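You operate a simulated robot arm through the tools that you are given. There is no shell and no other tool. Be economical: measure what you need, move in short steps, check, and stop when the job is done.

The job below is to be done with a simulated two-armed robot. You get a single attempt, and the scene is never put back.

JOB
Pump 2 has tripped: cure what the display names, reset and run it again.
Fine: DRY: open V2, bleed vent 2. NO FLOW: open V7 and V2. OVERLOAD: shut V6, V5 to 3. It ends at 60 to 80 L/min.

It is judged by the outcome, as a careful person would: the job done as asked, and still so three seconds after it is handed in. It fails if anything else is knocked over, pushed out of place, dropped, spilled or broken.

ROBOT AND FRAMES
Two 6-joint arms with two-finger grippers on one trunk, on a base that drives. Base frame: it is fixed to the floor where the robot stands at the start and does not move with it; the origin is under the middle of the robot, x ahead of it, y to its left, z up. Units: mm, degrees, N and s.
The left shoulder is at the start at [70, 148, 1402], the right one opposite. With the tool pointing down near the work surface each hand reaches from about 100 to 300 mm from the robot's upright axis, wherever it stands, measured 20 degrees to its own side. Places, roughly: black bung [1000, 750, 250]; blue coupling [1500, 1500, 500]; channel switch [600, -300, 1200]; drive one down button [700, 0, 1000]; drive one run button [700, 0, 1000]; drive one stop button [700, 0, 1000]; drive one up button [700, 0, 1000]; drive two down button [700, -100, 1000]; drive two run button [700, -100, 1000]; drive two stop button [700, -100, 1000]; drive two up button [700, -100, 1000]; gauge with a black grip [1500, 1250, 500]; gauge with a green grip [-2500, 1000, 1250]; gauge with a grey grip [1500, 750, 1250]; limit knob [600, -200, 1100]; main switch [600, -300, 1000]. Payload 2.45 kg a hand.
Tool frame (each hand has its own): the origin (TCP) lies between the finger pads and is the grasp point; the fingertips stand 30 mm ahead of it; z points along the fingers, y is the line along which they close. Largest opening 106 mm; the body of the gripper starts 79 mm behind the TCP.
Orientation is that of the tool frame in the base frame, as a unit quaternion [x, y, z, w]. With the fingers straight down and closing along the base's y, the tool's x points along the base's -x, its y along +y and its z along -z.

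CONTROLS
- The arms move only by the tool jog_arm. It takes "left_commands", "right_commands" or both (then of equal length, played together; a hand with none holds still); each is text: rows parted by semicolons, each of 7 numbers parted by spaces: the shift along the tool's x, y, z in mm, then the turn, a rotation vector about the tool's x, y, z in degrees, then the gripper command, from -1 (fully open) to 1 (shut), values between in proportion. In form: tx ty tz wx wy wz claw; .... A call has 1 to 10 rows; each row is the pose to reach, as a shift and turn from the pose commanded when the call began, along the tool's axes at that moment. A row lasts 0.2 s, in which the tool goes at most 50 mm and 8.6 degrees; a call with a longer step from one row to the next is refused whole, and so is a gripper value outside its range. A pose out of reach is approached as far as the arm can. The call stops where the force on the tool passes 40 N (or 10 N more than at its start, if that is more) or the arm is blocked; 0.2 s more then pass. The fingers move at their own pace (about 72 mm/s each) and stop on an object; they squeeze with about 23 N. The grip force told is the motor's: it shows also when the fingers shut on nothing. Time passes only in rows, and 0.2 s behind the last, so rows that repeat a pose let the fingers close. It gives the time, the measured TCP pose, the force on the tool (base axes), the opening and the grip force at its end, in the units of the frame above (readings bear some noise), with the torque about the TCP (base axes, N m) and any sound that the robot's microphone picked up.
- Cameras (640 x 400 px; columns grow to the right, rows downward): "scene" is now at [121.3, -25.2, 1605.6]; the picture's right is [-0.35, -0.94, 0.00], its down [-0.75, 0.28, -0.60] and it looks along [0.56, -0.21, -0.80] (base axes); focal length 266 px, centre (320, 200). "left" rides on the left gripper at [76, 2, -106] in its tool frame; the picture's right is [-0.02, 1.00, 0.00], its down [-0.78, -0.02, -0.62] and it looks along [-0.62, -0.01, 0.78] (tool axes); focal length 247 px, centre (320, 200). "right" rides on the right gripper at [76, -2, -106] in its tool frame; the picture's right is [0.02, 1.00, 0.00], its down [-0.78, 0.02, -0.62] and it looks along [-0.62, 0.01, 0.78] (tool axes); focal length 247 px, centre (320, 200). There is no depth. A picture from a camera that has moved, and an enlarged one, comes with that camera's place and axes in the base frame and with its lens.
- capture(camera): a new picture of that camera. No time passes.
- lift_body(by): slides the trunk up (or, below 0, down) by that many mm; the arms and the scene camera ride with it, the base frame stays. It gives what a move gives, with no picture.
- roll_base(legs): drives the robot by 1 to 6 legs, each [ahead, left, turn to the left] in mm, mm and degrees, along the robot's own axes; the way and the turn of a leg run together, so that a leg with both is an arc; at most 1500 mm and 180 degrees a leg. The arms and the cameras ride along, it lands a little off, and it stops where it bumps. It gives what a move gives.
- aim_head(pan, tilt): turns the head with the scene camera to pan (to the left, within 86 degrees either way) and tilt (down, from -29 to 69), counted from straight ahead of the robot. It gives what a move gives.
- enlarge(camera, box): a new picture of the part [left, top, right, bottom] of that camera's present view, enlarged. No time passes.
- hand_in(): hands the job in; it is judged then, once.

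Go step by step. Nothing tells you exact positions but the pictures and the camera data: compare them with the known pose of the tool, close in by small moves and look again before you grip or let go. The budget is 120 turns and 100 pictures, counting those below and the enlarged ones. Unless the task says otherwise, let go and move clear before handing in, and close with one line.

The tools are called by a JSON object that holds its "name" and its "arguments". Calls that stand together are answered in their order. jog_arm: Moves the arms, as the interface text tells. Its arguments: {"type":"object","properties":{"left_commands":{"type":"string"},"right_commands":{"type":"string"}},"required":[]} The other tools are called the same way: lift_body (by) slides the trunk up or down; roll_base (legs) drives the base; aim_head (pan, tilt) turns the head that bears the scene camera; capture (camera) takes a picture; enlarge (camera, box) takes an enlarged picture of a part of a camera's view; hand_in () hands the job in.

At the start:

```text
t: 0.0
left_position: [588.8, 131.4, 1000.0]
left_ee_rot: [0.0, 1.0, 0.0, 0.0]
left_force: [0.0, 0.4, 0.4]
left_moment: [0.02, 0.03, -0.01]
left_grip_width: 106.1
left_finger_force: 0.1
right_position: [406.3, -243.6, 999.9]
right_ee_rot: [0.0, 1.0, 0.0, 0.0]
right_force: [0.3, 0.1, -0.4]
right_moment: [0.03, 0.02, 0.02]
right_grip_width: 106.1
right_finger_force: 0.2
trunk travel left (down, up): [-875.0, 65.0]
robot x, y, heading: [-1.2, -0.2, -0.0]
head pan, tilt: [-20.2, 53.0]
```

scene: 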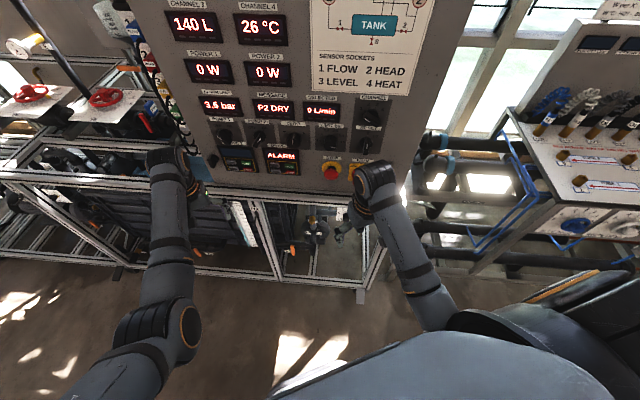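
right: 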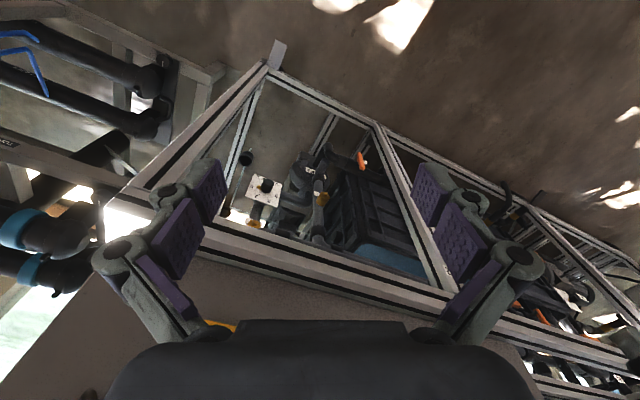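
left: 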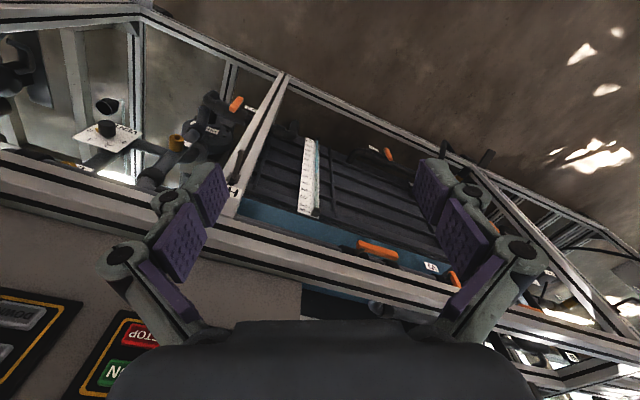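

The message display reads "P2 DRY", so the cure is to open V2 and bleed vent 2. I look closer at the panel and then around for the valves.

{"name": "enlarge", "arguments": {"camera": "scene", "box": [120, 0, 440, 200]}}

{"name": "aim_head", "arguments": {"pan": 0, "tilt": 20}}

{"name": "capture", "arguments": {"camera": "scene"}}

{"name": "aim_head", "arguments": {"pan": 50, "tilt": 30}}

{"name": "capture", "arguments": {"camera": "scene"}}

{"name": "aim_head", "arguments": {"pan": -50, "tilt": 30}}

{"name": "capture", "arguments": {"camera": "scene"}}

```text
2.00 times, centred on (280, 100) of scene
camera zoom: at [121.3, -25.2, 1605.6], right [-0.35, -0.94, 0.0], down [-0.75, 0.28, -0.6], along [0.56, -0.21, -0.8], focal length 531 px, centre (400, 400)
```

zoom: 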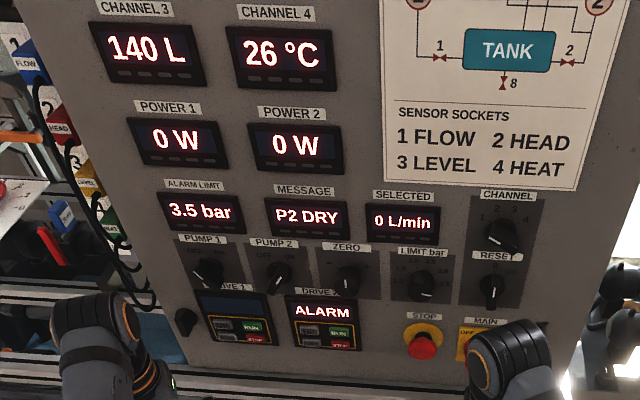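

```text
t: 1.0
left_position: [588.6, 132.6, 998.8]
left_ee_rot: [-0.001, 1.0, 0.0, 0.0]
left_force: [-0.1, 0.2, 0.0]
left_moment: [-0.01, -0.01, 0.0]
left_grip_width: 106.1
left_finger_force: 0.0
right_position: [405.5, -244.7, 999.2]
right_ee_rot: [0.001, 1.0, 0.001, 0.001]
right_force: [0.2, -1.1, -0.2]
right_moment: [-0.01, 0.0, 0.02]
right_grip_width: 105.9
right_finger_force: 0.1
trunk travel left (down, up): [-875.0, 65.0]
robot x, y, heading: [1.8, -0.7, -0.1]
head pan, tilt: [0.0, 20.0]
```

```text
95 pictures are left
camera scene: at [144.8, 0.4, 1655.1], right [0.0, -1.0, 0.0], down [-0.34, 0.0, -0.94], along [0.94, 0.0, -0.34], focal length 266 px, centre (320, 200)
```

scene: 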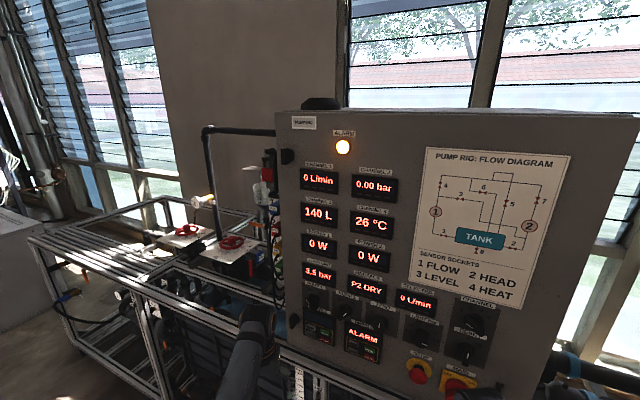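

```text
t: 2.2
left_position: [589.1, 132.2, 999.8]
left_ee_rot: [-0.001, 1.0, 0.0, -0.001]
left_force: [0.2, 0.1, -1.0]
left_moment: [0.02, 0.0, -0.05]
left_grip_width: 106.2
left_finger_force: 0.0
right_position: [406.5, -242.9, 999.4]
right_ee_rot: [0.0, 1.0, 0.0, 0.0]
right_force: [-0.1, 0.0, -0.2]
right_moment: [0.02, 0.03, 0.0]
right_grip_width: 105.7
right_finger_force: 0.0
trunk travel left (down, up): [-875.0, 65.0]
robot x, y, heading: [-4.2, 2.4, -0.0]
head pan, tilt: [50.0, 30.0]
```

```text
94 pictures are left
camera scene: at [109.9, 69.7, 1639.1], right [0.77, -0.64, 0.0], down [-0.32, -0.38, -0.87], along [0.56, 0.66, -0.5], focal length 266 px, centre (320, 200)
```

scene: 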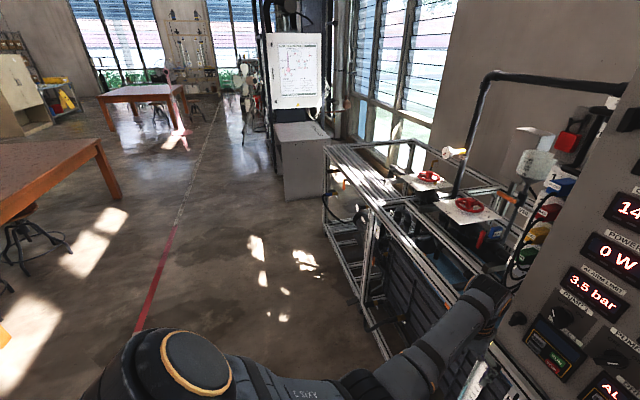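

```text
t: 3.9
left_position: [589.1, 133.3, 999.5]
left_ee_rot: [0.0, 1.0, 0.0, 0.0]
left_force: [-0.5, -0.8, 0.9]
left_moment: [0.01, 0.0, -0.02]
left_grip_width: 106.2
left_finger_force: 0.0
right_position: [404.9, -243.4, 999.2]
right_ee_rot: [0.0, 1.0, 0.0, 0.0]
right_force: [0.2, 0.1, 0.3]
right_moment: [0.01, 0.01, 0.03]
right_grip_width: 106.0
right_finger_force: 0.3
trunk travel left (down, up): [-875.0, 65.0]
robot x, y, heading: [-1.4, -2.4, -0.1]
head pan, tilt: [-50.0, 30.0]
```

```text
93 pictures are left
camera scene: at [109.9, -68.8, 1639.1], right [-0.77, -0.64, 0.0], down [-0.32, 0.38, -0.87], along [0.56, -0.66, -0.5], focal length 266 px, centre (320, 200)
```

scene: 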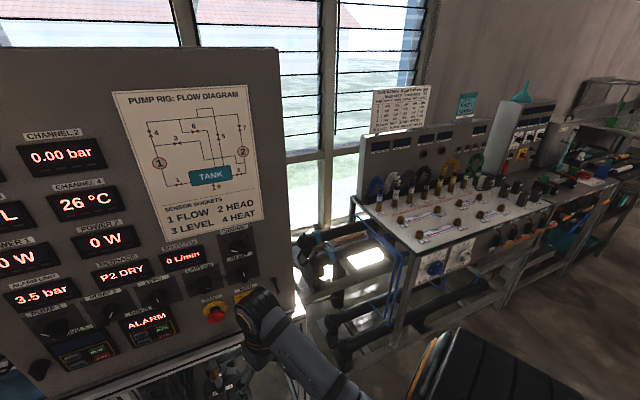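

The rig with the red handwheels stands to the left behind the panel. I enlarge the diagram and look at the rig and below.

{"name": "enlarge", "arguments": {"camera": "scene", "box": [110, 80, 270, 240]}}

{"name": "aim_head", "arguments": {"pan": 25, "tilt": 40}}

{"name": "enlarge", "arguments": {"camera": "scene", "box": [0, 0, 400, 250]}}

{"name": "capture", "arguments": {"camera": "scene"}}

```text
2.50 times, centred on (190, 160) of scene
camera zoom: at [109.9, -68.8, 1639.1], right [-0.77, -0.64, 0.0], down [-0.32, 0.38, -0.87], along [0.56, -0.66, -0.5], focal length 664 px, centre (645, 300)
```

zoom: 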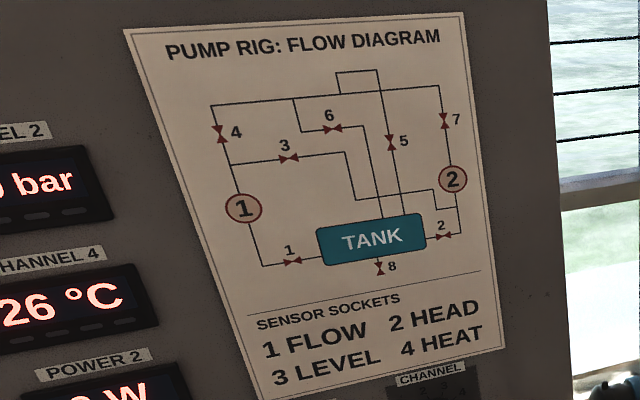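

```text
t: 5.4
left_position: [588.9, 131.1, 1000.3]
left_ee_rot: [-0.001, 1.0, 0.0, 0.0]
left_force: [-0.5, 0.7, -0.1]
left_moment: [-0.02, 0.01, -0.02]
left_grip_width: 106.0
left_finger_force: 0.0
right_position: [405.2, -243.2, 999.6]
right_ee_rot: [0.0, 1.0, 0.0, 0.0]
right_force: [0.3, -0.4, 0.8]
right_moment: [0.0, 0.03, 0.03]
right_grip_width: 106.0
right_finger_force: 0.1
trunk travel left (down, up): [-875.0, 65.0]
robot x, y, heading: [2.5, 0.8, -0.1]
head pan, tilt: [25.0, 40.0]
```

```text
1.60 times, centred on (200, 125) of scene
camera zoom: at [128.8, 36.3, 1623.8], right [0.42, -0.91, 0.0], down [-0.58, -0.27, -0.77], along [0.69, 0.32, -0.64], focal length 425 px, centre (512, 320)
```

zoom: 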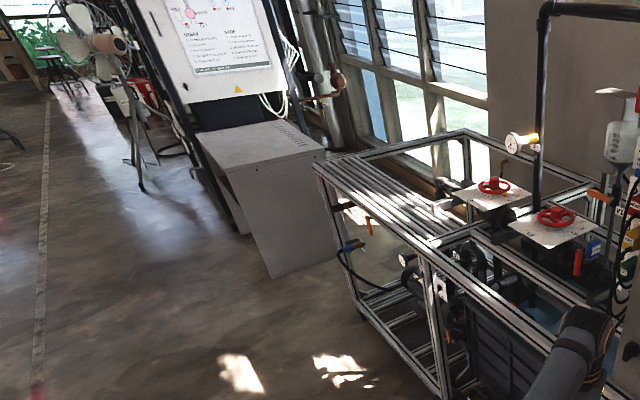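

```text
90 pictures are left
camera scene: at [128.8, 36.3, 1623.8], right [0.42, -0.91, 0.0], down [-0.58, -0.27, -0.77], along [0.69, 0.32, -0.64], focal length 266 px, centre (320, 200)
```

scene: 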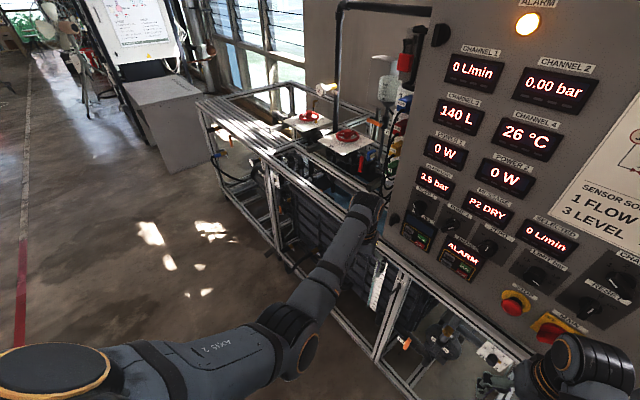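

I look down below the panel, where one pump and orange handles are visible.

{"name": "aim_head", "arguments": {"pan": 10, "tilt": 60}}

{"name": "capture", "arguments": {"camera": "scene"}}

{"name": "enlarge", "arguments": {"camera": "scene", "box": [220, 100, 460, 250]}}

{"name": "enlarge", "arguments": {"camera": "left", "box": [0, 0, 320, 200]}}

{"name": "enlarge", "arguments": {"camera": "right", "box": [200, 60, 520, 260]}}

```text
t: 6.2
left_position: [588.9, 132.7, 999.6]
left_ee_rot: [0.0, 1.0, 0.0, 0.0]
left_force: [-0.3, 0.2, 0.1]
left_moment: [-0.01, 0.0, 0.0]
left_grip_width: 106.1
left_finger_force: 0.1
right_position: [405.7, -243.0, 998.3]
right_ee_rot: [0.0, 1.0, 0.0, 0.0]
right_force: [0.5, -0.4, -0.5]
right_moment: [-0.05, -0.02, 0.03]
right_grip_width: 105.8
right_finger_force: 0.1
trunk travel left (down, up): [-875.0, 65.0]
robot x, y, heading: [-0.1, 2.1, 0.2]
head pan, tilt: [10.0, 60.0]
```

```text
89 pictures are left
camera scene: at [117.3, 12.1, 1597.1], right [0.17, -0.98, 0.0], down [-0.85, -0.15, -0.5], along [0.49, 0.09, -0.87], focal length 266 px, centre (320, 200)
```

scene: 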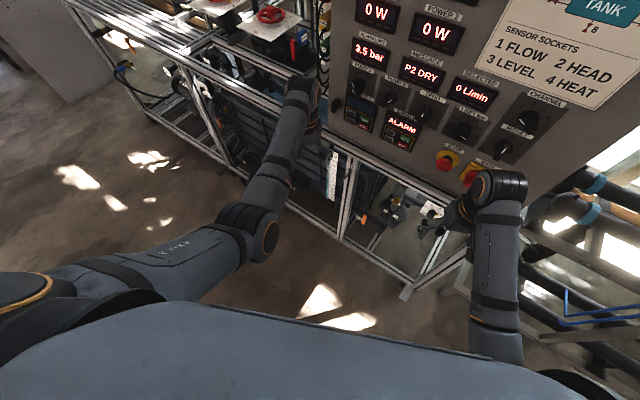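

```text
2.67 times, centred on (340, 175) of scene
camera zoom: at [117.3, 12.1, 1597.1], right [0.17, -0.98, 0.0], down [-0.85, -0.15, -0.5], along [0.49, 0.09, -0.87], focal length 708 px, centre (267, 267)
```

zoom: 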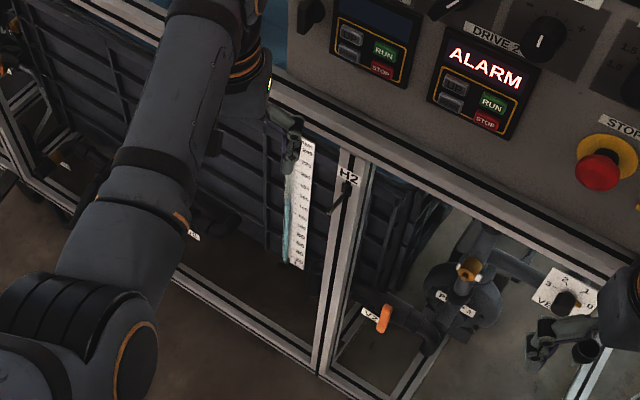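

```text
2.00 times, centred on (160, 100) of left
camera zoom: at [511.5, 134.4, 1106.6], right [0.02, 1.0, 0.0], down [0.78, -0.02, 0.62], along [0.62, -0.01, -0.78], focal length 494 px, centre (640, 400)
```

zoom: 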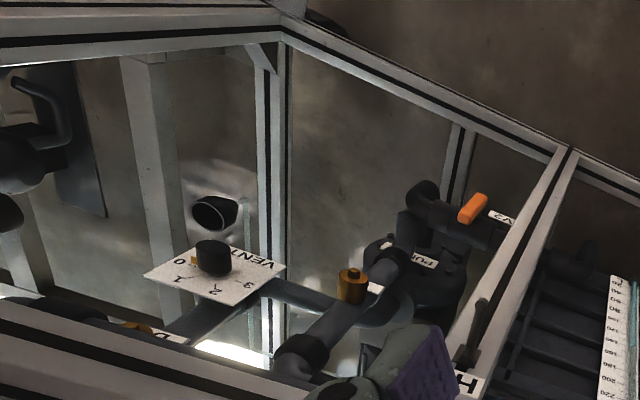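

```text
2.00 times, centred on (360, 160) of right
camera zoom: at [328.4, -245.9, 1105.8], right [-0.02, 1.0, 0.0], down [0.78, 0.02, 0.62], along [0.62, 0.01, -0.78], focal length 494 px, centre (240, 280)
```

zoom: 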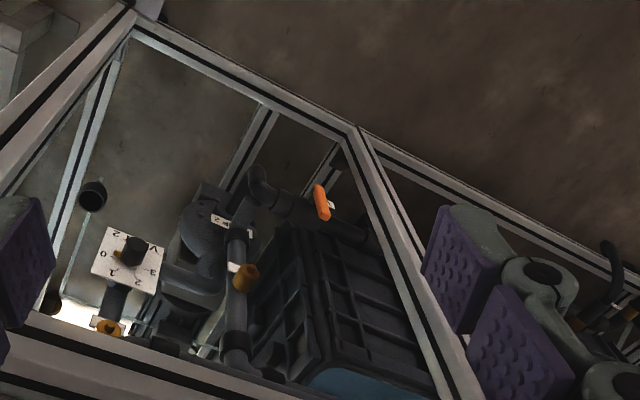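

V2 (orange lever, ~[716,-98,418]), brass vent knob (~[776,-231,533]) and a dial (~[739,-395,515]) sit low under the panel. I back off and lower the trunk for a straight look.

{"name": "roll_base", "arguments": {"legs": [[-350, 0, 0]]}}

{"name": "lift_body", "arguments": {"by": -700}}

{"name": "aim_head", "arguments": {"pan": -15, "tilt": 25}}

{"name": "capture", "arguments": {"camera": "scene"}}

```text
t: 8.5
left_position: [242.8, 129.7, 999.2]
left_ee_rot: [0.004, 1.0, 0.0, -0.002]
left_force: [0.7, 0.3, -0.1]
left_moment: [0.04, 0.0, 0.0]
left_grip_width: 105.9
left_finger_force: 0.1
right_position: [56.5, -245.1, 998.9]
right_ee_rot: [0.004, 1.0, 0.0, -0.001]
right_force: [-0.8, 0.5, -0.2]
right_moment: [0.0, -0.01, 0.0]
right_grip_width: 106.1
right_finger_force: 0.1
trunk travel left (down, up): [-875.0, 65.0]
robot x, y, heading: [-348.8, 1.4, -0.3]
head pan, tilt: [10.0, 60.0]
```

```text
refused: -700 is not a number from -400 to 400
```

```text
t: 9.5
left_position: [242.6, 130.1, 999.4]
left_ee_rot: [0.003, 1.0, 0.0, 0.0]
left_force: [0.9, 0.3, 0.5]
left_moment: [-0.02, -0.01, -0.01]
left_grip_width: 106.2
left_finger_force: 0.1
right_position: [55.2, -245.9, 999.4]
right_ee_rot: [0.003, 1.0, 0.001, -0.001]
right_force: [0.0, 0.8, -0.6]
right_moment: [-0.01, 0.01, 0.0]
right_grip_width: 106.1
right_finger_force: 0.0
trunk travel left (down, up): [-875.0, 65.0]
robot x, y, heading: [-350.9, 1.5, -0.4]
head pan, tilt: [-15.0, 25.0]
```

```text
85 pictures are left
camera scene: at [-208.0, -23.0, 1646.9], right [-0.27, -0.96, 0.0], down [-0.41, 0.11, -0.91], along [0.87, -0.24, -0.42], focal length 266 px, centre (320, 200)
```

scene: 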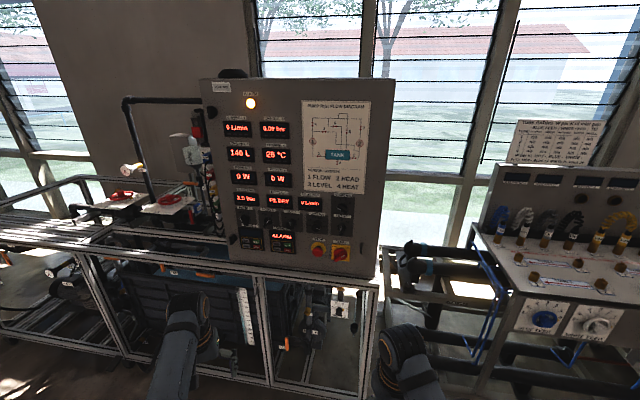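

Good overview. I lower the trunk in two steps and look again.

{"name": "lift_body", "arguments": {"by": -400}}

{"name": "lift_body", "arguments": {"by": -300}}

{"name": "capture", "arguments": {"camera": "scene"}}

{"name": "enlarge", "arguments": {"camera": "scene", "box": [160, 80, 400, 230]}}

```text
t: 13.3
left_position: [240.4, 130.2, 601.6]
left_ee_rot: [0.003, 1.0, 0.0, 0.0]
left_force: [-0.5, 0.3, -0.3]
left_moment: [0.01, -0.03, 0.01]
left_grip_width: 106.0
left_finger_force: 0.0
right_position: [55.0, -244.7, 600.2]
right_ee_rot: [0.004, 1.0, 0.0, -0.001]
right_force: [1.1, 0.1, -0.6]
right_moment: [-0.01, 0.0, -0.01]
right_grip_width: 106.1
right_finger_force: 0.2
trunk travel left (down, up): [-475.0, 465.0]
robot x, y, heading: [-350.0, -2.4, -0.5]
head pan, tilt: [-15.0, 25.0]
```

```text
t: 16.3
left_position: [240.7, 129.8, 300.8]
left_ee_rot: [0.003, 1.0, 0.0, 0.001]
left_force: [0.6, 0.7, 0.2]
left_moment: [0.03, 0.01, 0.0]
left_grip_width: 106.2
left_finger_force: 0.1
right_position: [53.7, -245.0, 299.6]
right_ee_rot: [0.004, 1.0, 0.0, 0.0]
right_force: [-0.4, 0.0, 0.0]
right_moment: [-0.03, 0.04, -0.03]
right_grip_width: 106.0
right_finger_force: 0.1
trunk travel left (down, up): [-175.0, 765.0]
robot x, y, heading: [-351.2, 1.9, -0.7]
head pan, tilt: [-15.0, 25.0]
```

```text
84 pictures are left
camera scene: at [-208.6, -23.0, 947.1], right [-0.27, -0.96, 0.0], down [-0.41, 0.11, -0.91], along [0.87, -0.24, -0.42], focal length 266 px, centre (320, 200)
```

scene: 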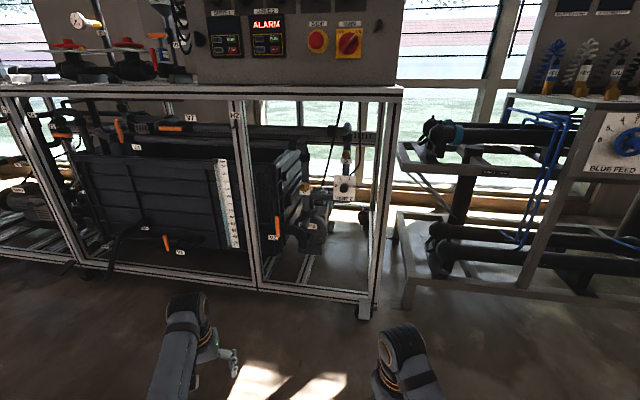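

```text
2.67 times, centred on (280, 155) of scene
camera zoom: at [-208.6, -23.0, 947.1], right [-0.27, -0.96, 0.0], down [-0.41, 0.11, -0.91], along [0.87, -0.24, -0.42], focal length 708 px, centre (427, 320)
```

zoom: 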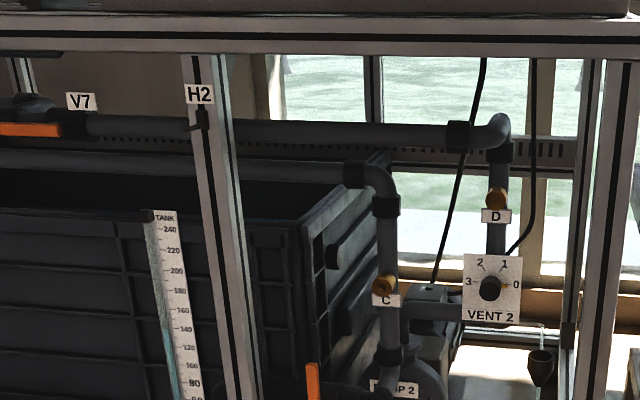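

Plate "VENT 2" is a dial 0–3 (now at 0) with a drain cup under it; V2's lever stands upright across its pipe (shut), while V7's lies along its pipe. I turn the right hand to point forward and take a close look at V2.

{"name": "jog_arm", "arguments": {"right_commands": "-15 0 -15 0 -8.5 0 0; -30 0 -30 0 -17 0 0; -45 0 -45 0 -25.5 0 0; -60 0 -60 0 -34 0 0; -75 0 -75 0 -42.5 0 0; -90 0 -90 0 -51 0 0; -105 0 -105 0 -59.5 0 0; -120 0 -120 0 -68 0 0; -135 0 -135 0 -76.5 0 0; -150 0 -150 0 -85 0 0"}}

{"name": "enlarge", "arguments": {"camera": "scene", "box": [240, 150, 400, 250]}}

{"name": "capture", "arguments": {"camera": "right"}}

```text
t: 18.5
left_position: [240.4, 128.7, 300.7]
left_ee_rot: [0.004, 1.0, 0.0, 0.001]
left_force: [0.3, 0.2, 0.6]
left_moment: [-0.02, 0.03, -0.03]
left_grip_width: 106.0
left_finger_force: 0.1
right_position: [207.7, -246.8, 450.6]
right_ee_rot: [0.003, 0.737, -0.002, 0.676]
right_force: [0.5, 0.6, 0.2]
right_moment: [0.01, 0.03, -0.03]
right_grip_width: 52.8
right_finger_force: 0.0
trunk travel left (down, up): [-175.0, 765.0]
robot x, y, heading: [-347.6, 0.2, -0.4]
head pan, tilt: [-15.0, 25.0]
```

```text
4.00 times, centred on (320, 200) of scene
camera zoom: at [-208.6, -23.1, 947.1], right [-0.27, -0.96, 0.0], down [-0.41, 0.11, -0.91], along [0.87, -0.24, -0.42], focal length 1062 px, centre (320, 200)
```

zoom: 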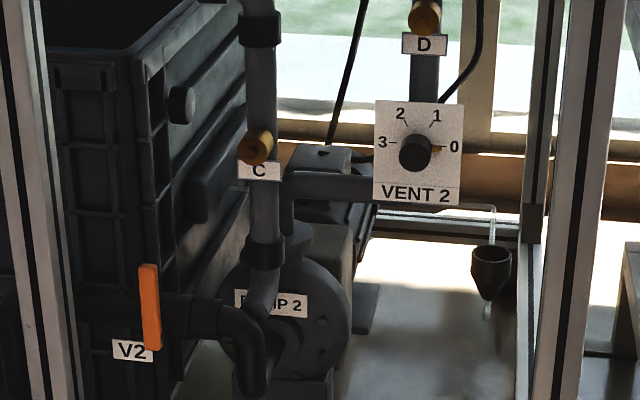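

```text
81 pictures are left
camera right: at [93.4, -248.2, 382.2], right [0.01, 1.0, -0.02], down [-0.55, 0.02, 0.83], along [0.83, 0.01, 0.55], focal length 247 px, centre (320, 200)
```

right: 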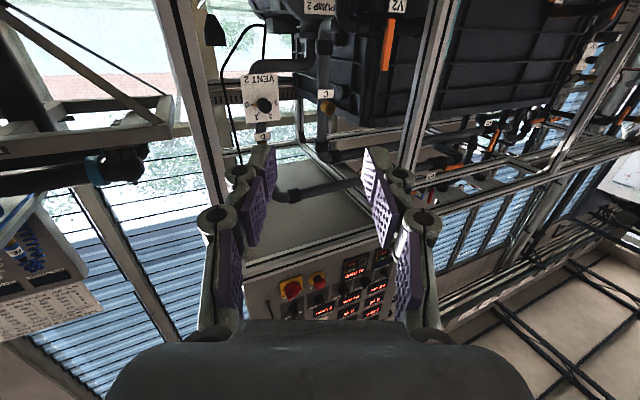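

V2's lever is upright at about [700,-100,405], hinged toward me; VENT 2's pointer is at 0. I drive in 250 mm and look closer at both.

{"name": "roll_base", "arguments": {"legs": [[250, 0, 0]]}}

{"name": "aim_head", "arguments": {"pan": -15, "tilt": 30}}

{"name": "capture", "arguments": {"camera": "scene"}}

{"name": "enlarge", "arguments": {"camera": "scene", "box": [240, 150, 400, 250]}}

{"name": "capture", "arguments": {"camera": "right"}}

```text
t: 20.4
left_position: [493.3, 123.0, 299.7]
left_ee_rot: [0.006, 1.0, 0.0, 0.0]
left_force: [0.0, 0.0, -0.4]
left_moment: [-0.01, -0.01, -0.01]
left_grip_width: 106.1
left_finger_force: 0.1
right_position: [455.8, -251.8, 450.1]
right_ee_rot: [0.004, 0.738, -0.003, 0.675]
right_force: [-0.3, 0.4, 1.2]
right_moment: [0.03, -0.01, 0.02]
right_grip_width: 52.9
right_finger_force: 0.1
trunk travel left (down, up): [-175.0, 765.0]
robot x, y, heading: [-98.6, -1.0, -0.7]
head pan, tilt: [-15.0, 25.0]
```

```text
t: 21.0
left_position: [491.9, 123.8, 299.7]
left_ee_rot: [0.006, 1.0, 0.0, -0.001]
left_force: [-0.4, -0.5, -1.0]
left_moment: [0.0, -0.03, -0.02]
left_grip_width: 106.0
left_finger_force: 0.0
right_position: [457.3, -252.7, 449.1]
right_ee_rot: [0.005, 0.737, -0.005, 0.676]
right_force: [-0.6, 0.0, -0.6]
right_moment: [-0.01, -0.02, -0.01]
right_grip_width: 52.9
right_finger_force: 0.0
trunk travel left (down, up): [-175.0, 765.0]
robot x, y, heading: [-97.4, -2.9, -0.7]
head pan, tilt: [-15.0, 30.0]
```

```text
80 pictures are left
camera scene: at [40.7, -25.8, 939.1], right [-0.27, -0.96, 0.0], down [-0.48, 0.14, -0.87], along [0.83, -0.23, -0.5], focal length 266 px, centre (320, 200)
```

scene: 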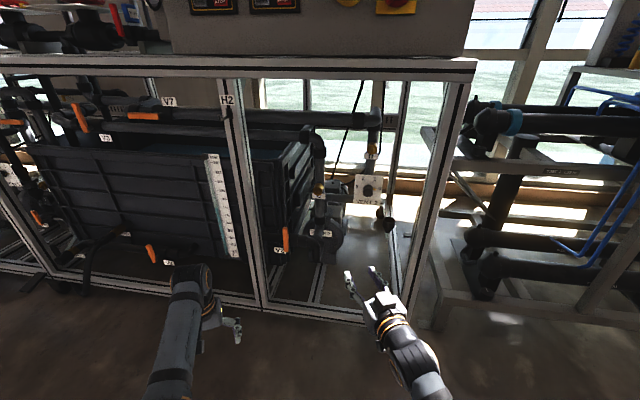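

```text
4.00 times, centred on (320, 200) of scene
camera zoom: at [40.7, -25.8, 939.1], right [-0.27, -0.96, 0.0], down [-0.48, 0.14, -0.87], along [0.83, -0.23, -0.5], focal length 1062 px, centre (320, 200)
```

zoom: 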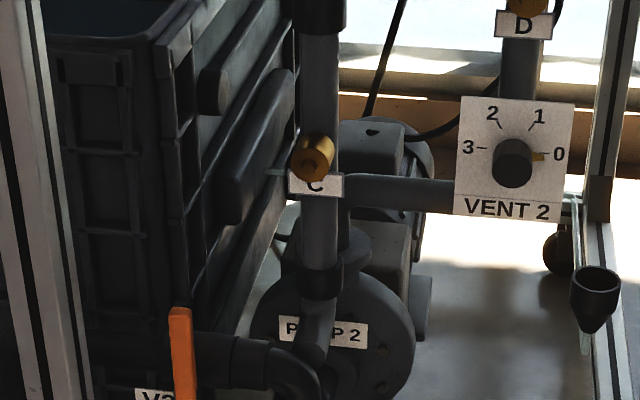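

```text
78 pictures are left
camera right: at [342.9, -253.0, 382.1], right [0.01, 1.0, -0.02], down [-0.55, 0.02, 0.83], along [0.83, 0.0, 0.55], focal length 247 px, centre (320, 200)
```

right: 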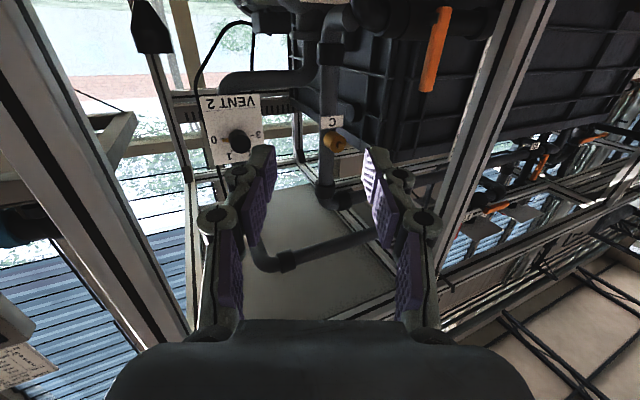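

I zoom on the V2 lever.

{"name": "enlarge", "arguments": {"camera": "scene", "box": [240, 200, 320, 270]}}

{"name": "enlarge", "arguments": {"camera": "right", "box": [380, 0, 500, 110]}}

```text
5.71 times, centred on (280, 235) of scene
camera zoom: at [40.7, -25.8, 939.1], right [-0.27, -0.96, 0.0], down [-0.48, 0.14, -0.87], along [0.83, -0.23, -0.5], focal length 1518 px, centre (549, 0)
```

zoom: 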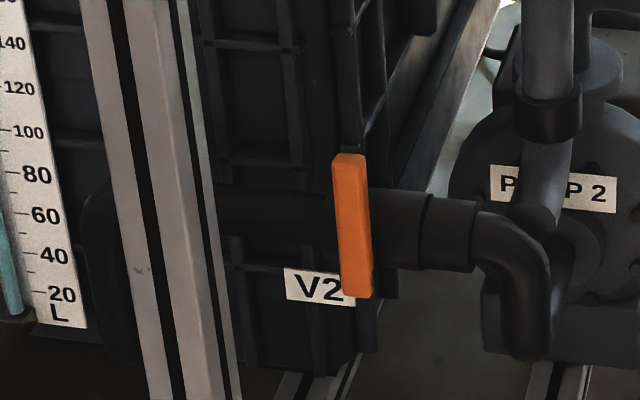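

```text
3.64 times, centred on (440, 55) of right
camera zoom: at [342.9, -253.0, 382.1], right [0.01, 1.0, -0.02], down [-0.55, 0.02, 0.83], along [0.83, 0.0, 0.55], focal length 898 px, centre (-116, 727)
```

zoom: 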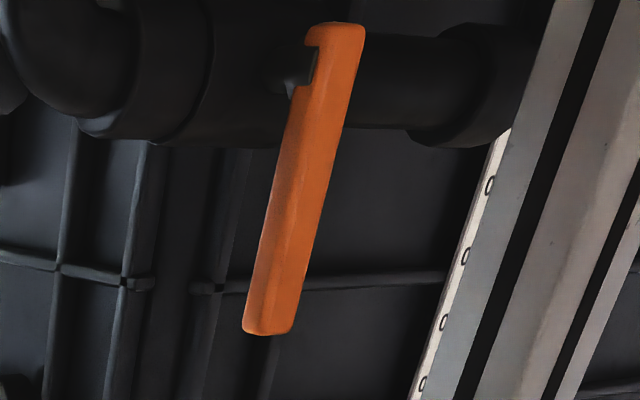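

V2's lever pivots at its lower end (~z 365) and stands up to z≈444 at y≈-102, x≈715. I bring the right hand level in front of it with the fingers either side.

{"name": "jog_arm", "arguments": {"right_commands": "2 30 33 0 -1 0 0; 4 60 66 0 -2 0 0; 6 90 99 0 -3 0 0; 8 120 132 0 -4 0 0; 10.7 149 164 0 -5 0 0; 10.7 149 164 0 -5 0 0"}}

{"name": "enlarge", "arguments": {"camera": "scene", "box": [240, 180, 340, 270]}}

{"name": "capture", "arguments": {"camera": "right"}}

```text
t: 22.6
left_position: [492.5, 124.5, 300.7]
left_ee_rot: [0.006, 1.0, 0.0, 0.001]
left_force: [0.8, 0.5, 0.1]
left_moment: [0.0, 0.01, -0.01]
left_grip_width: 106.1
left_finger_force: 0.2
right_position: [620.0, -155.1, 409.2]
right_ee_rot: [-0.024, 0.71, -0.053, 0.702]
right_force: [-1.2, -0.8, -0.4]
right_moment: [0.02, 0.01, -0.03]
right_grip_width: 53.2
right_finger_force: 0.1
trunk travel left (down, up): [-175.0, 765.0]
robot x, y, heading: [-98.6, -2.6, -0.5]
head pan, tilt: [-15.0, 30.0]
stopped in row 6 (right hand): the arm was blocked; the commanded pose is now the measured one
```

```text
4.44 times, centred on (290, 225) of scene
camera zoom: at [40.7, -25.8, 939.1], right [-0.27, -0.96, 0.0], down [-0.48, 0.14, -0.87], along [0.83, -0.23, -0.5], focal length 1180 px, centre (453, 89)
```

zoom: 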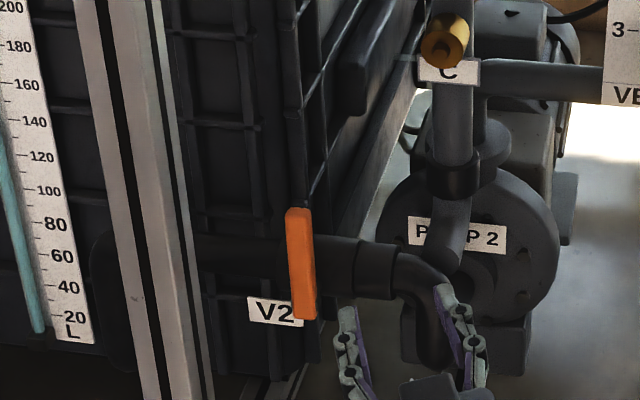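

```text
74 pictures are left
camera right: at [511.3, -161.8, 334.8], right [0.04, 0.99, -0.13], down [-0.61, 0.13, 0.78], along [0.79, 0.05, 0.61], focal length 247 px, centre (320, 200)
```

right: 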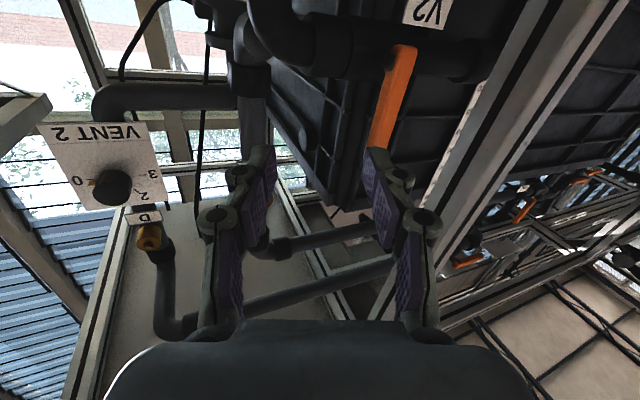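

The arm stopped at y≈-155 (arm limit, probably). I slide the base left so that the hand lines up with the lever, then re-level.

{"name": "roll_base", "arguments": {"legs": [[0, 60, 0]]}}

{"name": "capture", "arguments": {"camera": "right"}}

{"name": "capture", "arguments": {"camera": "scene"}}

```text
t: 23.6
left_position: [493.2, 186.2, 299.0]
left_ee_rot: [0.005, 1.0, 0.0, 0.0]
left_force: [-0.1, 0.3, -0.2]
left_moment: [-0.04, -0.04, 0.01]
left_grip_width: 106.1
left_finger_force: 0.1
right_position: [619.9, -92.6, 410.4]
right_ee_rot: [-0.023, 0.71, -0.054, 0.701]
right_force: [-0.3, 0.1, 0.1]
right_moment: [-0.02, 0.01, -0.02]
right_grip_width: 52.7
right_finger_force: 0.2
trunk travel left (down, up): [-175.0, 765.0]
robot x, y, heading: [-95.4, 60.6, -0.7]
head pan, tilt: [-15.0, 30.0]
```

```text
73 pictures are left
camera right: at [512.2, -99.4, 334.7], right [0.04, 0.99, -0.13], down [-0.61, 0.13, 0.78], along [0.79, 0.05, 0.61], focal length 247 px, centre (320, 200)
```

right: 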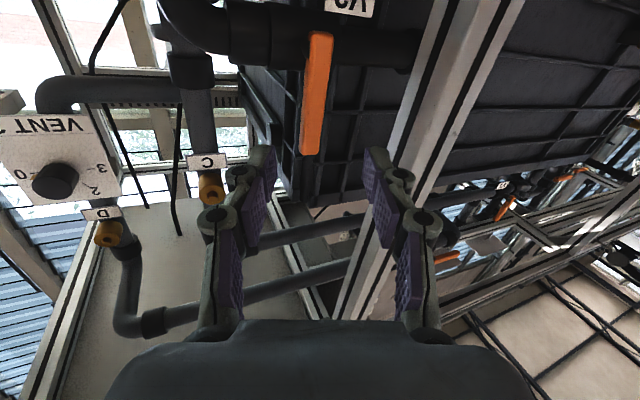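

```text
72 pictures are left
camera scene: at [41.5, 35.5, 939.1], right [-0.27, -0.96, 0.0], down [-0.48, 0.13, -0.87], along [0.83, -0.23, -0.5], focal length 266 px, centre (320, 200)
```

scene: 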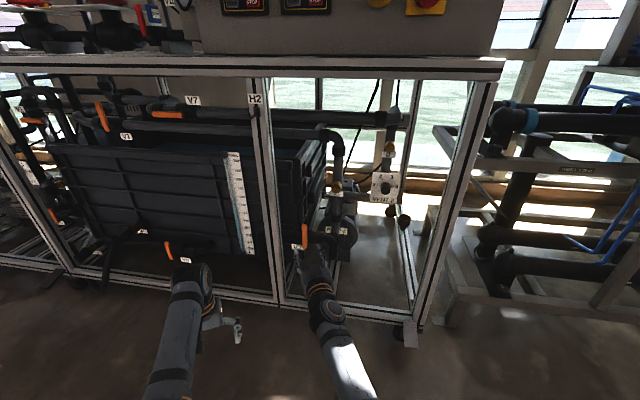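

Lever is at y≈-103, z 350–441 and nicely between the fingers. I advance toward it.

{"name": "jog_arm", "arguments": {"right_commands": "-8 -4 25 0 0 0 0; -15 -8 50 0 0 0 0; -15 -8 80 0 0 0 0; -15 -8 80 0 0 0 0"}}

{"name": "capture", "arguments": {"camera": "right"}}

{"name": "enlarge", "arguments": {"camera": "scene", "box": [250, 190, 350, 280]}}

```text
t: 24.6
left_position: [492.7, 185.1, 300.4]
left_ee_rot: [0.006, 1.0, 0.0, -0.001]
left_force: [0.1, -0.1, 0.8]
left_moment: [0.03, 0.01, 0.01]
left_grip_width: 106.0
left_finger_force: 0.0
right_position: [700.5, -100.3, 423.9]
right_ee_rot: [-0.025, 0.71, -0.053, 0.701]
right_force: [-0.6, -0.7, -0.4]
right_moment: [-0.01, 0.04, -0.03]
right_grip_width: 53.1
right_finger_force: 0.1
trunk travel left (down, up): [-175.0, 765.0]
robot x, y, heading: [-98.5, 60.5, -0.7]
head pan, tilt: [-15.0, 30.0]
```

```text
71 pictures are left
camera right: at [592.0, -108.3, 349.9], right [0.04, 0.99, -0.13], down [-0.61, 0.13, 0.78], along [0.79, 0.05, 0.61], focal length 247 px, centre (320, 200)
```

right: 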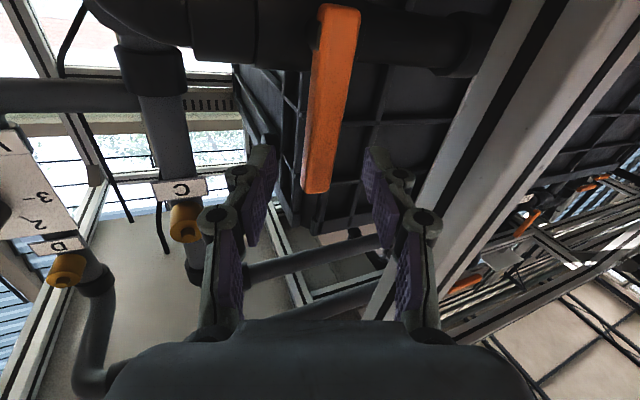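

```text
4.44 times, centred on (300, 235) of scene
camera zoom: at [41.5, 35.5, 939.1], right [-0.27, -0.96, 0.0], down [-0.48, 0.13, -0.87], along [0.83, -0.23, -0.5], focal length 1180 px, centre (409, 44)
```

zoom: 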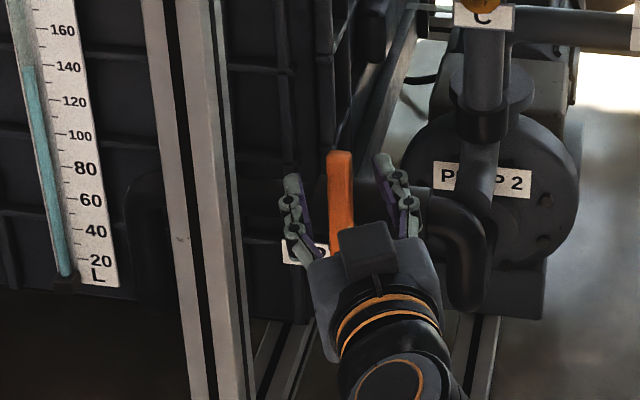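

The lever sits between the fingers. I advance 8 mm and close on it.

{"name": "jog_arm", "arguments": {"right_commands": "0 0 8 0 0 0 0.2; 0 0 8 0 0 0 0.6; 0 0 8 0 0 0 1; 0 0 8 0 0 0 1; 0 0 8 0 0 0 1"}}

{"name": "capture", "arguments": {"camera": "right"}}

```text
t: 25.8
left_position: [494.0, 184.9, 299.1]
left_ee_rot: [0.005, 1.0, 0.0, 0.0]
left_force: [-0.3, -0.3, 0.2]
left_moment: [-0.01, 0.02, 0.02]
left_grip_width: 106.0
left_finger_force: 0.0
right_position: [708.7, -104.0, 424.4]
right_ee_rot: [-0.023, 0.71, -0.053, 0.702]
right_force: [6.2, -6.2, 2.4]
right_moment: [1.08, 0.42, -0.31]
right_grip_width: 22.8
right_finger_force: 45.2
trunk travel left (down, up): [-175.0, 765.0]
robot x, y, heading: [-101.4, 59.9, -0.7]
head pan, tilt: [-15.0, 30.0]
```

```text
69 pictures are left
camera right: at [601.4, -109.4, 349.5], right [0.04, 0.99, -0.13], down [-0.61, 0.13, 0.78], along [0.79, 0.05, 0.61], focal length 247 px, centre (320, 200)
```

right: 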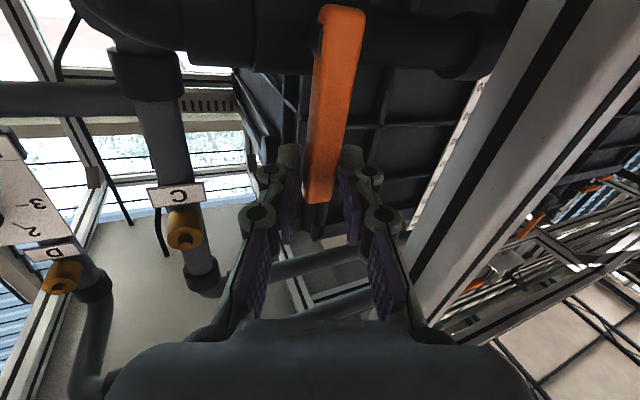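

Gripped the lever. I test a small turn up→left (open direction guess, as V7 lies to the left).

{"name": "jog_arm", "arguments": {"right_commands": "-0.2 4.6 0 0 0 -4.2 1; -0.3 9.2 0 0 0 -8.5 1; 0 13.8 0 0 0 -12.7 1; 0.7 18.3 0 0 0 -17 1"}}

{"name": "capture", "arguments": {"camera": "right"}}

```text
t: 26.4
left_position: [494.7, 182.8, 299.5]
left_ee_rot: [0.007, 1.0, 0.001, 0.0]
left_force: [0.3, 0.6, 0.2]
left_moment: [0.0, -0.04, -0.01]
left_grip_width: 105.7
left_finger_force: 0.1
right_position: [708.6, -102.5, 423.8]
right_ee_rot: [-0.066, 0.707, -0.106, 0.696]
right_force: [4.2, -5.0, -3.8]
right_moment: [1.5, -0.24, -0.51]
right_grip_width: 26.4
right_finger_force: 45.3
trunk travel left (down, up): [-175.0, 765.0]
robot x, y, heading: [-93.5, 59.9, -0.7]
head pan, tilt: [-15.0, 30.0]
stopped in row 3 (right hand): the force on the tool passed its limit at 43 N (the readings are from after the stop); the commanded pose is now the measured one
```

```text
68 pictures are left
camera right: at [601.1, -118.0, 349.7], right [0.05, 0.96, -0.26], down [-0.6, 0.24, 0.76], along [0.8, 0.12, 0.59], focal length 247 px, centre (320, 200)
```

right: 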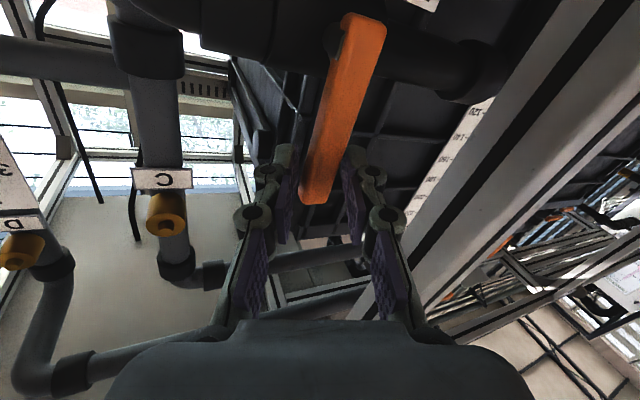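

It does not give that way (stop), so it opens to the right. I try the other direction.

{"name": "jog_arm", "arguments": {"right_commands": "2.8 -8.5 0 0 0 8.5 1; 6.8 -16.3 0 0 0 17 1; 11.9 -23.6 0 0 0 25.5 1; 18.1 -30.1 0 0 0 34 1"}}

{"name": "capture", "arguments": {"camera": "right"}}

```text
t: 27.1
left_position: [492.2, 185.9, 300.1]
left_ee_rot: [0.005, 1.0, 0.0, 0.0]
left_force: [0.1, 0.3, -0.3]
left_moment: [-0.01, -0.02, -0.04]
left_grip_width: 105.9
left_finger_force: 0.1
right_position: [708.2, -108.6, 423.8]
right_ee_rot: [0.037, 0.71, 0.009, 0.703]
right_force: [0.1, 5.5, 5.3]
right_moment: [0.92, 1.03, 0.02]
right_grip_width: 20.8
right_finger_force: 45.1
trunk travel left (down, up): [-175.0, 765.0]
robot x, y, heading: [-95.6, 56.9, -0.5]
head pan, tilt: [-15.0, 30.0]
stopped in row 3 (right hand): the force on the tool passed its limit at 44 N (the readings are from after the stop); the commanded pose is now the measured one
```

```text
67 pictures are left
camera right: at [600.4, -102.2, 347.0], right [0.04, 1.0, 0.04], down [-0.61, -0.01, 0.79], along [0.79, -0.06, 0.61], focal length 247 px, centre (320, 200)
```

right: 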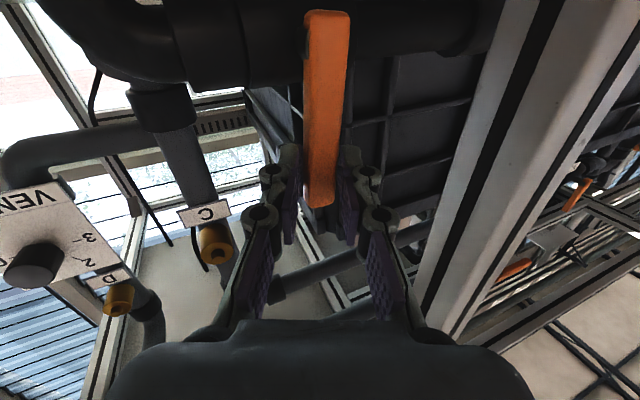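

It may have turned a few degrees; the valve is stiff. I push on slowly in the same direction and watch how far it goes.

{"name": "jog_arm", "arguments": {"right_commands": "0 -2 0 0 0 1.5 1; 0 -4 0 0 0 3.5 1; 0.3 -6 0 0 0 5 1; 0.6 -8 0 0 0 7 1; 1 -10 0 0 0 9 1; 1.4 -12 0 0 0 11 1; 2 -14 0 0 0 13 1; 2.6 -16 0 0 0 15 1"}}

{"name": "capture", "arguments": {"camera": "right"}}

```text
t: 28.3
left_position: [491.3, 186.9, 301.8]
left_ee_rot: [0.004, 1.0, 0.0, 0.002]
left_force: [-0.7, 0.1, -0.1]
left_moment: [-0.03, -0.01, 0.0]
left_grip_width: 106.0
left_finger_force: 0.1
right_position: [706.4, -117.1, 421.6]
right_ee_rot: [0.091, 0.705, 0.063, 0.7]
right_force: [-14.3, 4.6, 8.3]
right_moment: [0.09, 0.19, -0.15]
right_grip_width: 20.4
right_finger_force: 45.0
trunk travel left (down, up): [-175.0, 765.0]
robot x, y, heading: [-98.3, 58.9, -0.6]
head pan, tilt: [-15.0, 30.0]
stopped in row 6 (right hand): the force on the tool passed its limit at 42 N (the readings are from after the stop); the commanded pose is now the measured one
```

```text
66 pictures are left
camera right: at [598.4, -99.0, 346.7], right [0.04, 0.98, 0.19], down [-0.62, -0.13, 0.78], along [0.78, -0.15, 0.6], focal length 247 px, centre (320, 200)
```

right: 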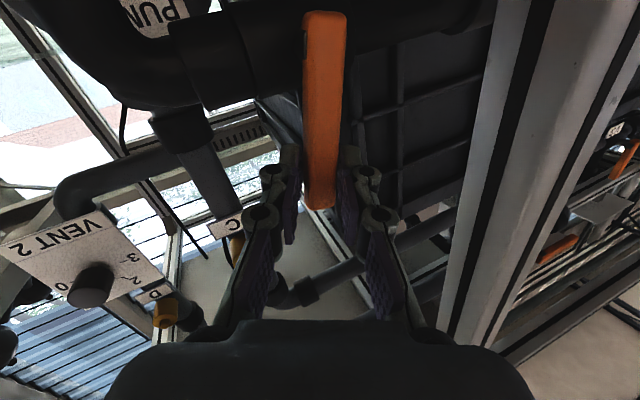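

The lever now leans ~13° right and keeps moving with the hand. I continue along the arc in slow steps.

{"name": "jog_arm", "arguments": {"right_commands": "0.1 -3.1 0 0 0 3 1; 0.3 -6.3 0 0 0 6 1; 0.7 -9.4 0 0 0 9 1; 1.3 -12.5 0 0 0 12 1; 2 -15.5 0 0 0 15 1; 2.9 -18.5 0 0 0 18 1; 4 -21.5 0 0 0 21 1; 5.2 -24.4 0 0 0 24 1; 6.5 -27.2 0 0 0 27 1; 8 -30 0 0 0 30 1"}}

```text
t: 30.5
left_position: [495.6, 186.0, 296.6]
left_ee_rot: [0.005, 1.0, 0.001, -0.002]
left_force: [-0.3, 0.0, 0.3]
left_moment: [-0.01, -0.03, -0.01]
left_grip_width: 106.1
left_finger_force: 0.1
right_position: [698.3, -142.9, 406.6]
right_ee_rot: [0.266, 0.667, 0.232, 0.656]
right_force: [28.9, -3.7, -13.2]
right_moment: [-0.15, 0.33, -0.36]
right_grip_width: 19.3
right_finger_force: 44.4
right hand out of reach, approached as far as the arm can: row 8, 9, 10
trunk travel left (down, up): [-175.0, 765.0]
robot x, y, heading: [-97.1, 60.6, -0.6]
head pan, tilt: [-15.0, 30.0]
stopped in row 10 (right hand): the force on the tool passed its limit at 42 N (the readings are from after the stop); the commanded pose is now the measured one
```

The lever is at ~40° and the arm nears its reach. I let go, back out straight, roll the hand level, and look.

{"name": "jog_arm", "arguments": {"right_commands": "0 0 0 0 0 0 0.3; 0 0 0 0 0 0 0; 0 0 -30 0 0 0 0; 0 0 -60 0 0 0 0; 0 0 -90 0 0 0 0; 0 0 -90 0 0 -8 0; 0 0 -90 0 0 -16 0; 0 0 -90 0 0 -24 0; 0 0 -90 0 0 -32 0.5; 0 0 -90 0 0 -40 1"}}

{"name": "capture", "arguments": {"camera": "right"}}

{"name": "enlarge", "arguments": {"camera": "scene", "box": [250, 170, 370, 280]}}

```text
t: 32.7
left_position: [493.9, 185.3, 299.6]
left_ee_rot: [0.004, 1.0, 0.0, 0.0]
left_force: [-0.5, -0.6, 0.3]
left_moment: [-0.01, -0.03, -0.02]
left_grip_width: 105.7
left_finger_force: 0.0
right_position: [607.7, -140.1, 413.2]
right_ee_rot: [0.022, 0.715, -0.007, 0.698]
right_force: [-0.2, -0.1, 0.1]
right_moment: [-0.01, -0.01, -0.03]
right_grip_width: 0.2
right_finger_force: 18.9
trunk travel left (down, up): [-175.0, 765.0]
robot x, y, heading: [-99.3, 60.2, -0.5]
head pan, tilt: [-15.0, 30.0]
```

```text
65 pictures are left
camera right: at [499.0, -135.5, 340.0], right [0.04, 1.0, 0.0], down [-0.6, 0.03, 0.8], along [0.8, -0.03, 0.6], focal length 247 px, centre (320, 200)
```

right: 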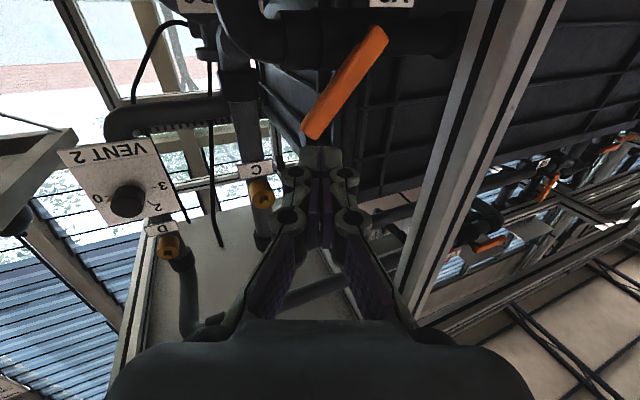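

```text
3.64 times, centred on (310, 225) of scene
camera zoom: at [42.0, 35.8, 939.1], right [-0.27, -0.96, 0.0], down [-0.48, 0.13, -0.87], along [0.83, -0.23, -0.5], focal length 966 px, centre (356, 109)
```

zoom: 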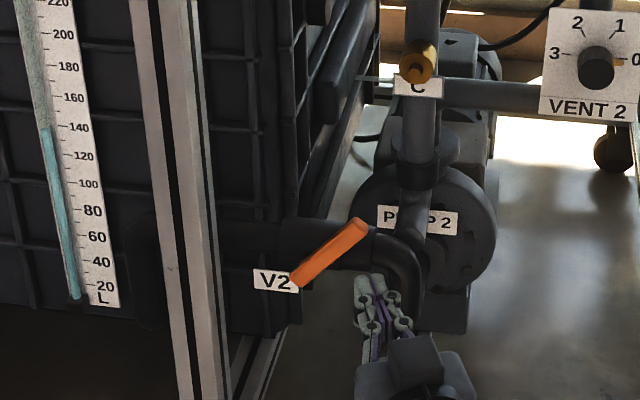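

Lever is at about 45°. I drive 50 mm nearer, then will press its end down with closed fingers.

{"name": "roll_base", "arguments": {"legs": [[50, 0, 0]]}}

{"name": "jog_arm", "arguments": {"right_commands": "-25 -5 0 0 0 0 1; -46 -10 0 0 0 0 1; -46 -10 25 0 0 0 1; -46 -10 46 0 0 0 1; -46 -10 46 0 0 0 1"}}

{"name": "capture", "arguments": {"camera": "right"}}

```text
t: 33.6
left_position: [543.5, 186.5, 299.8]
left_ee_rot: [0.004, 1.0, 0.0, -0.001]
left_force: [0.0, -1.6, -0.2]
left_moment: [-0.05, -0.01, 0.02]
left_grip_width: 105.9
left_finger_force: 0.0
right_position: [658.1, -139.9, 414.1]
right_ee_rot: [0.022, 0.715, -0.006, 0.699]
right_force: [0.0, 0.6, -0.2]
right_moment: [-0.03, 0.01, 0.0]
right_grip_width: 0.0
right_finger_force: 23.1
trunk travel left (down, up): [-175.0, 765.0]
robot x, y, heading: [-46.8, 56.1, -0.6]
head pan, tilt: [-15.0, 30.0]
```

```text
t: 34.8
left_position: [544.9, 185.6, 300.2]
left_ee_rot: [0.005, 1.0, 0.001, 0.001]
left_force: [0.0, -0.8, 0.4]
left_moment: [-0.01, 0.0, 0.0]
left_grip_width: 105.6
left_finger_force: 0.0
right_position: [704.2, -153.2, 458.1]
right_ee_rot: [0.023, 0.715, -0.006, 0.699]
right_force: [0.2, -0.4, 0.3]
right_moment: [0.0, 0.02, 0.0]
right_grip_width: 0.1
right_finger_force: 23.3
trunk travel left (down, up): [-175.0, 765.0]
robot x, y, heading: [-44.0, 54.7, -0.7]
head pan, tilt: [-15.0, 30.0]
```

```text
63 pictures are left
camera right: at [595.6, -148.5, 383.5], right [0.04, 1.0, 0.0], down [-0.6, 0.02, 0.8], along [0.8, -0.03, 0.6], focal length 247 px, centre (320, 200)
```

right: 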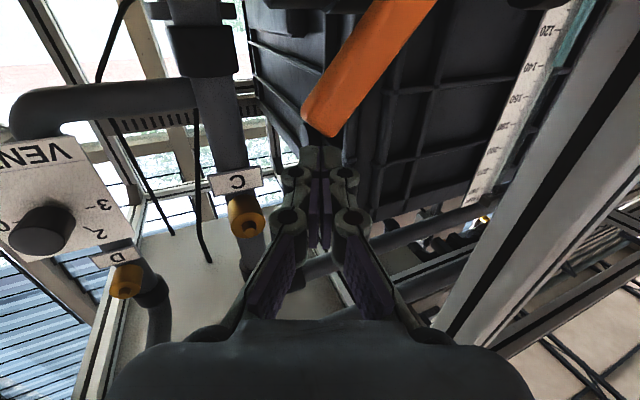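

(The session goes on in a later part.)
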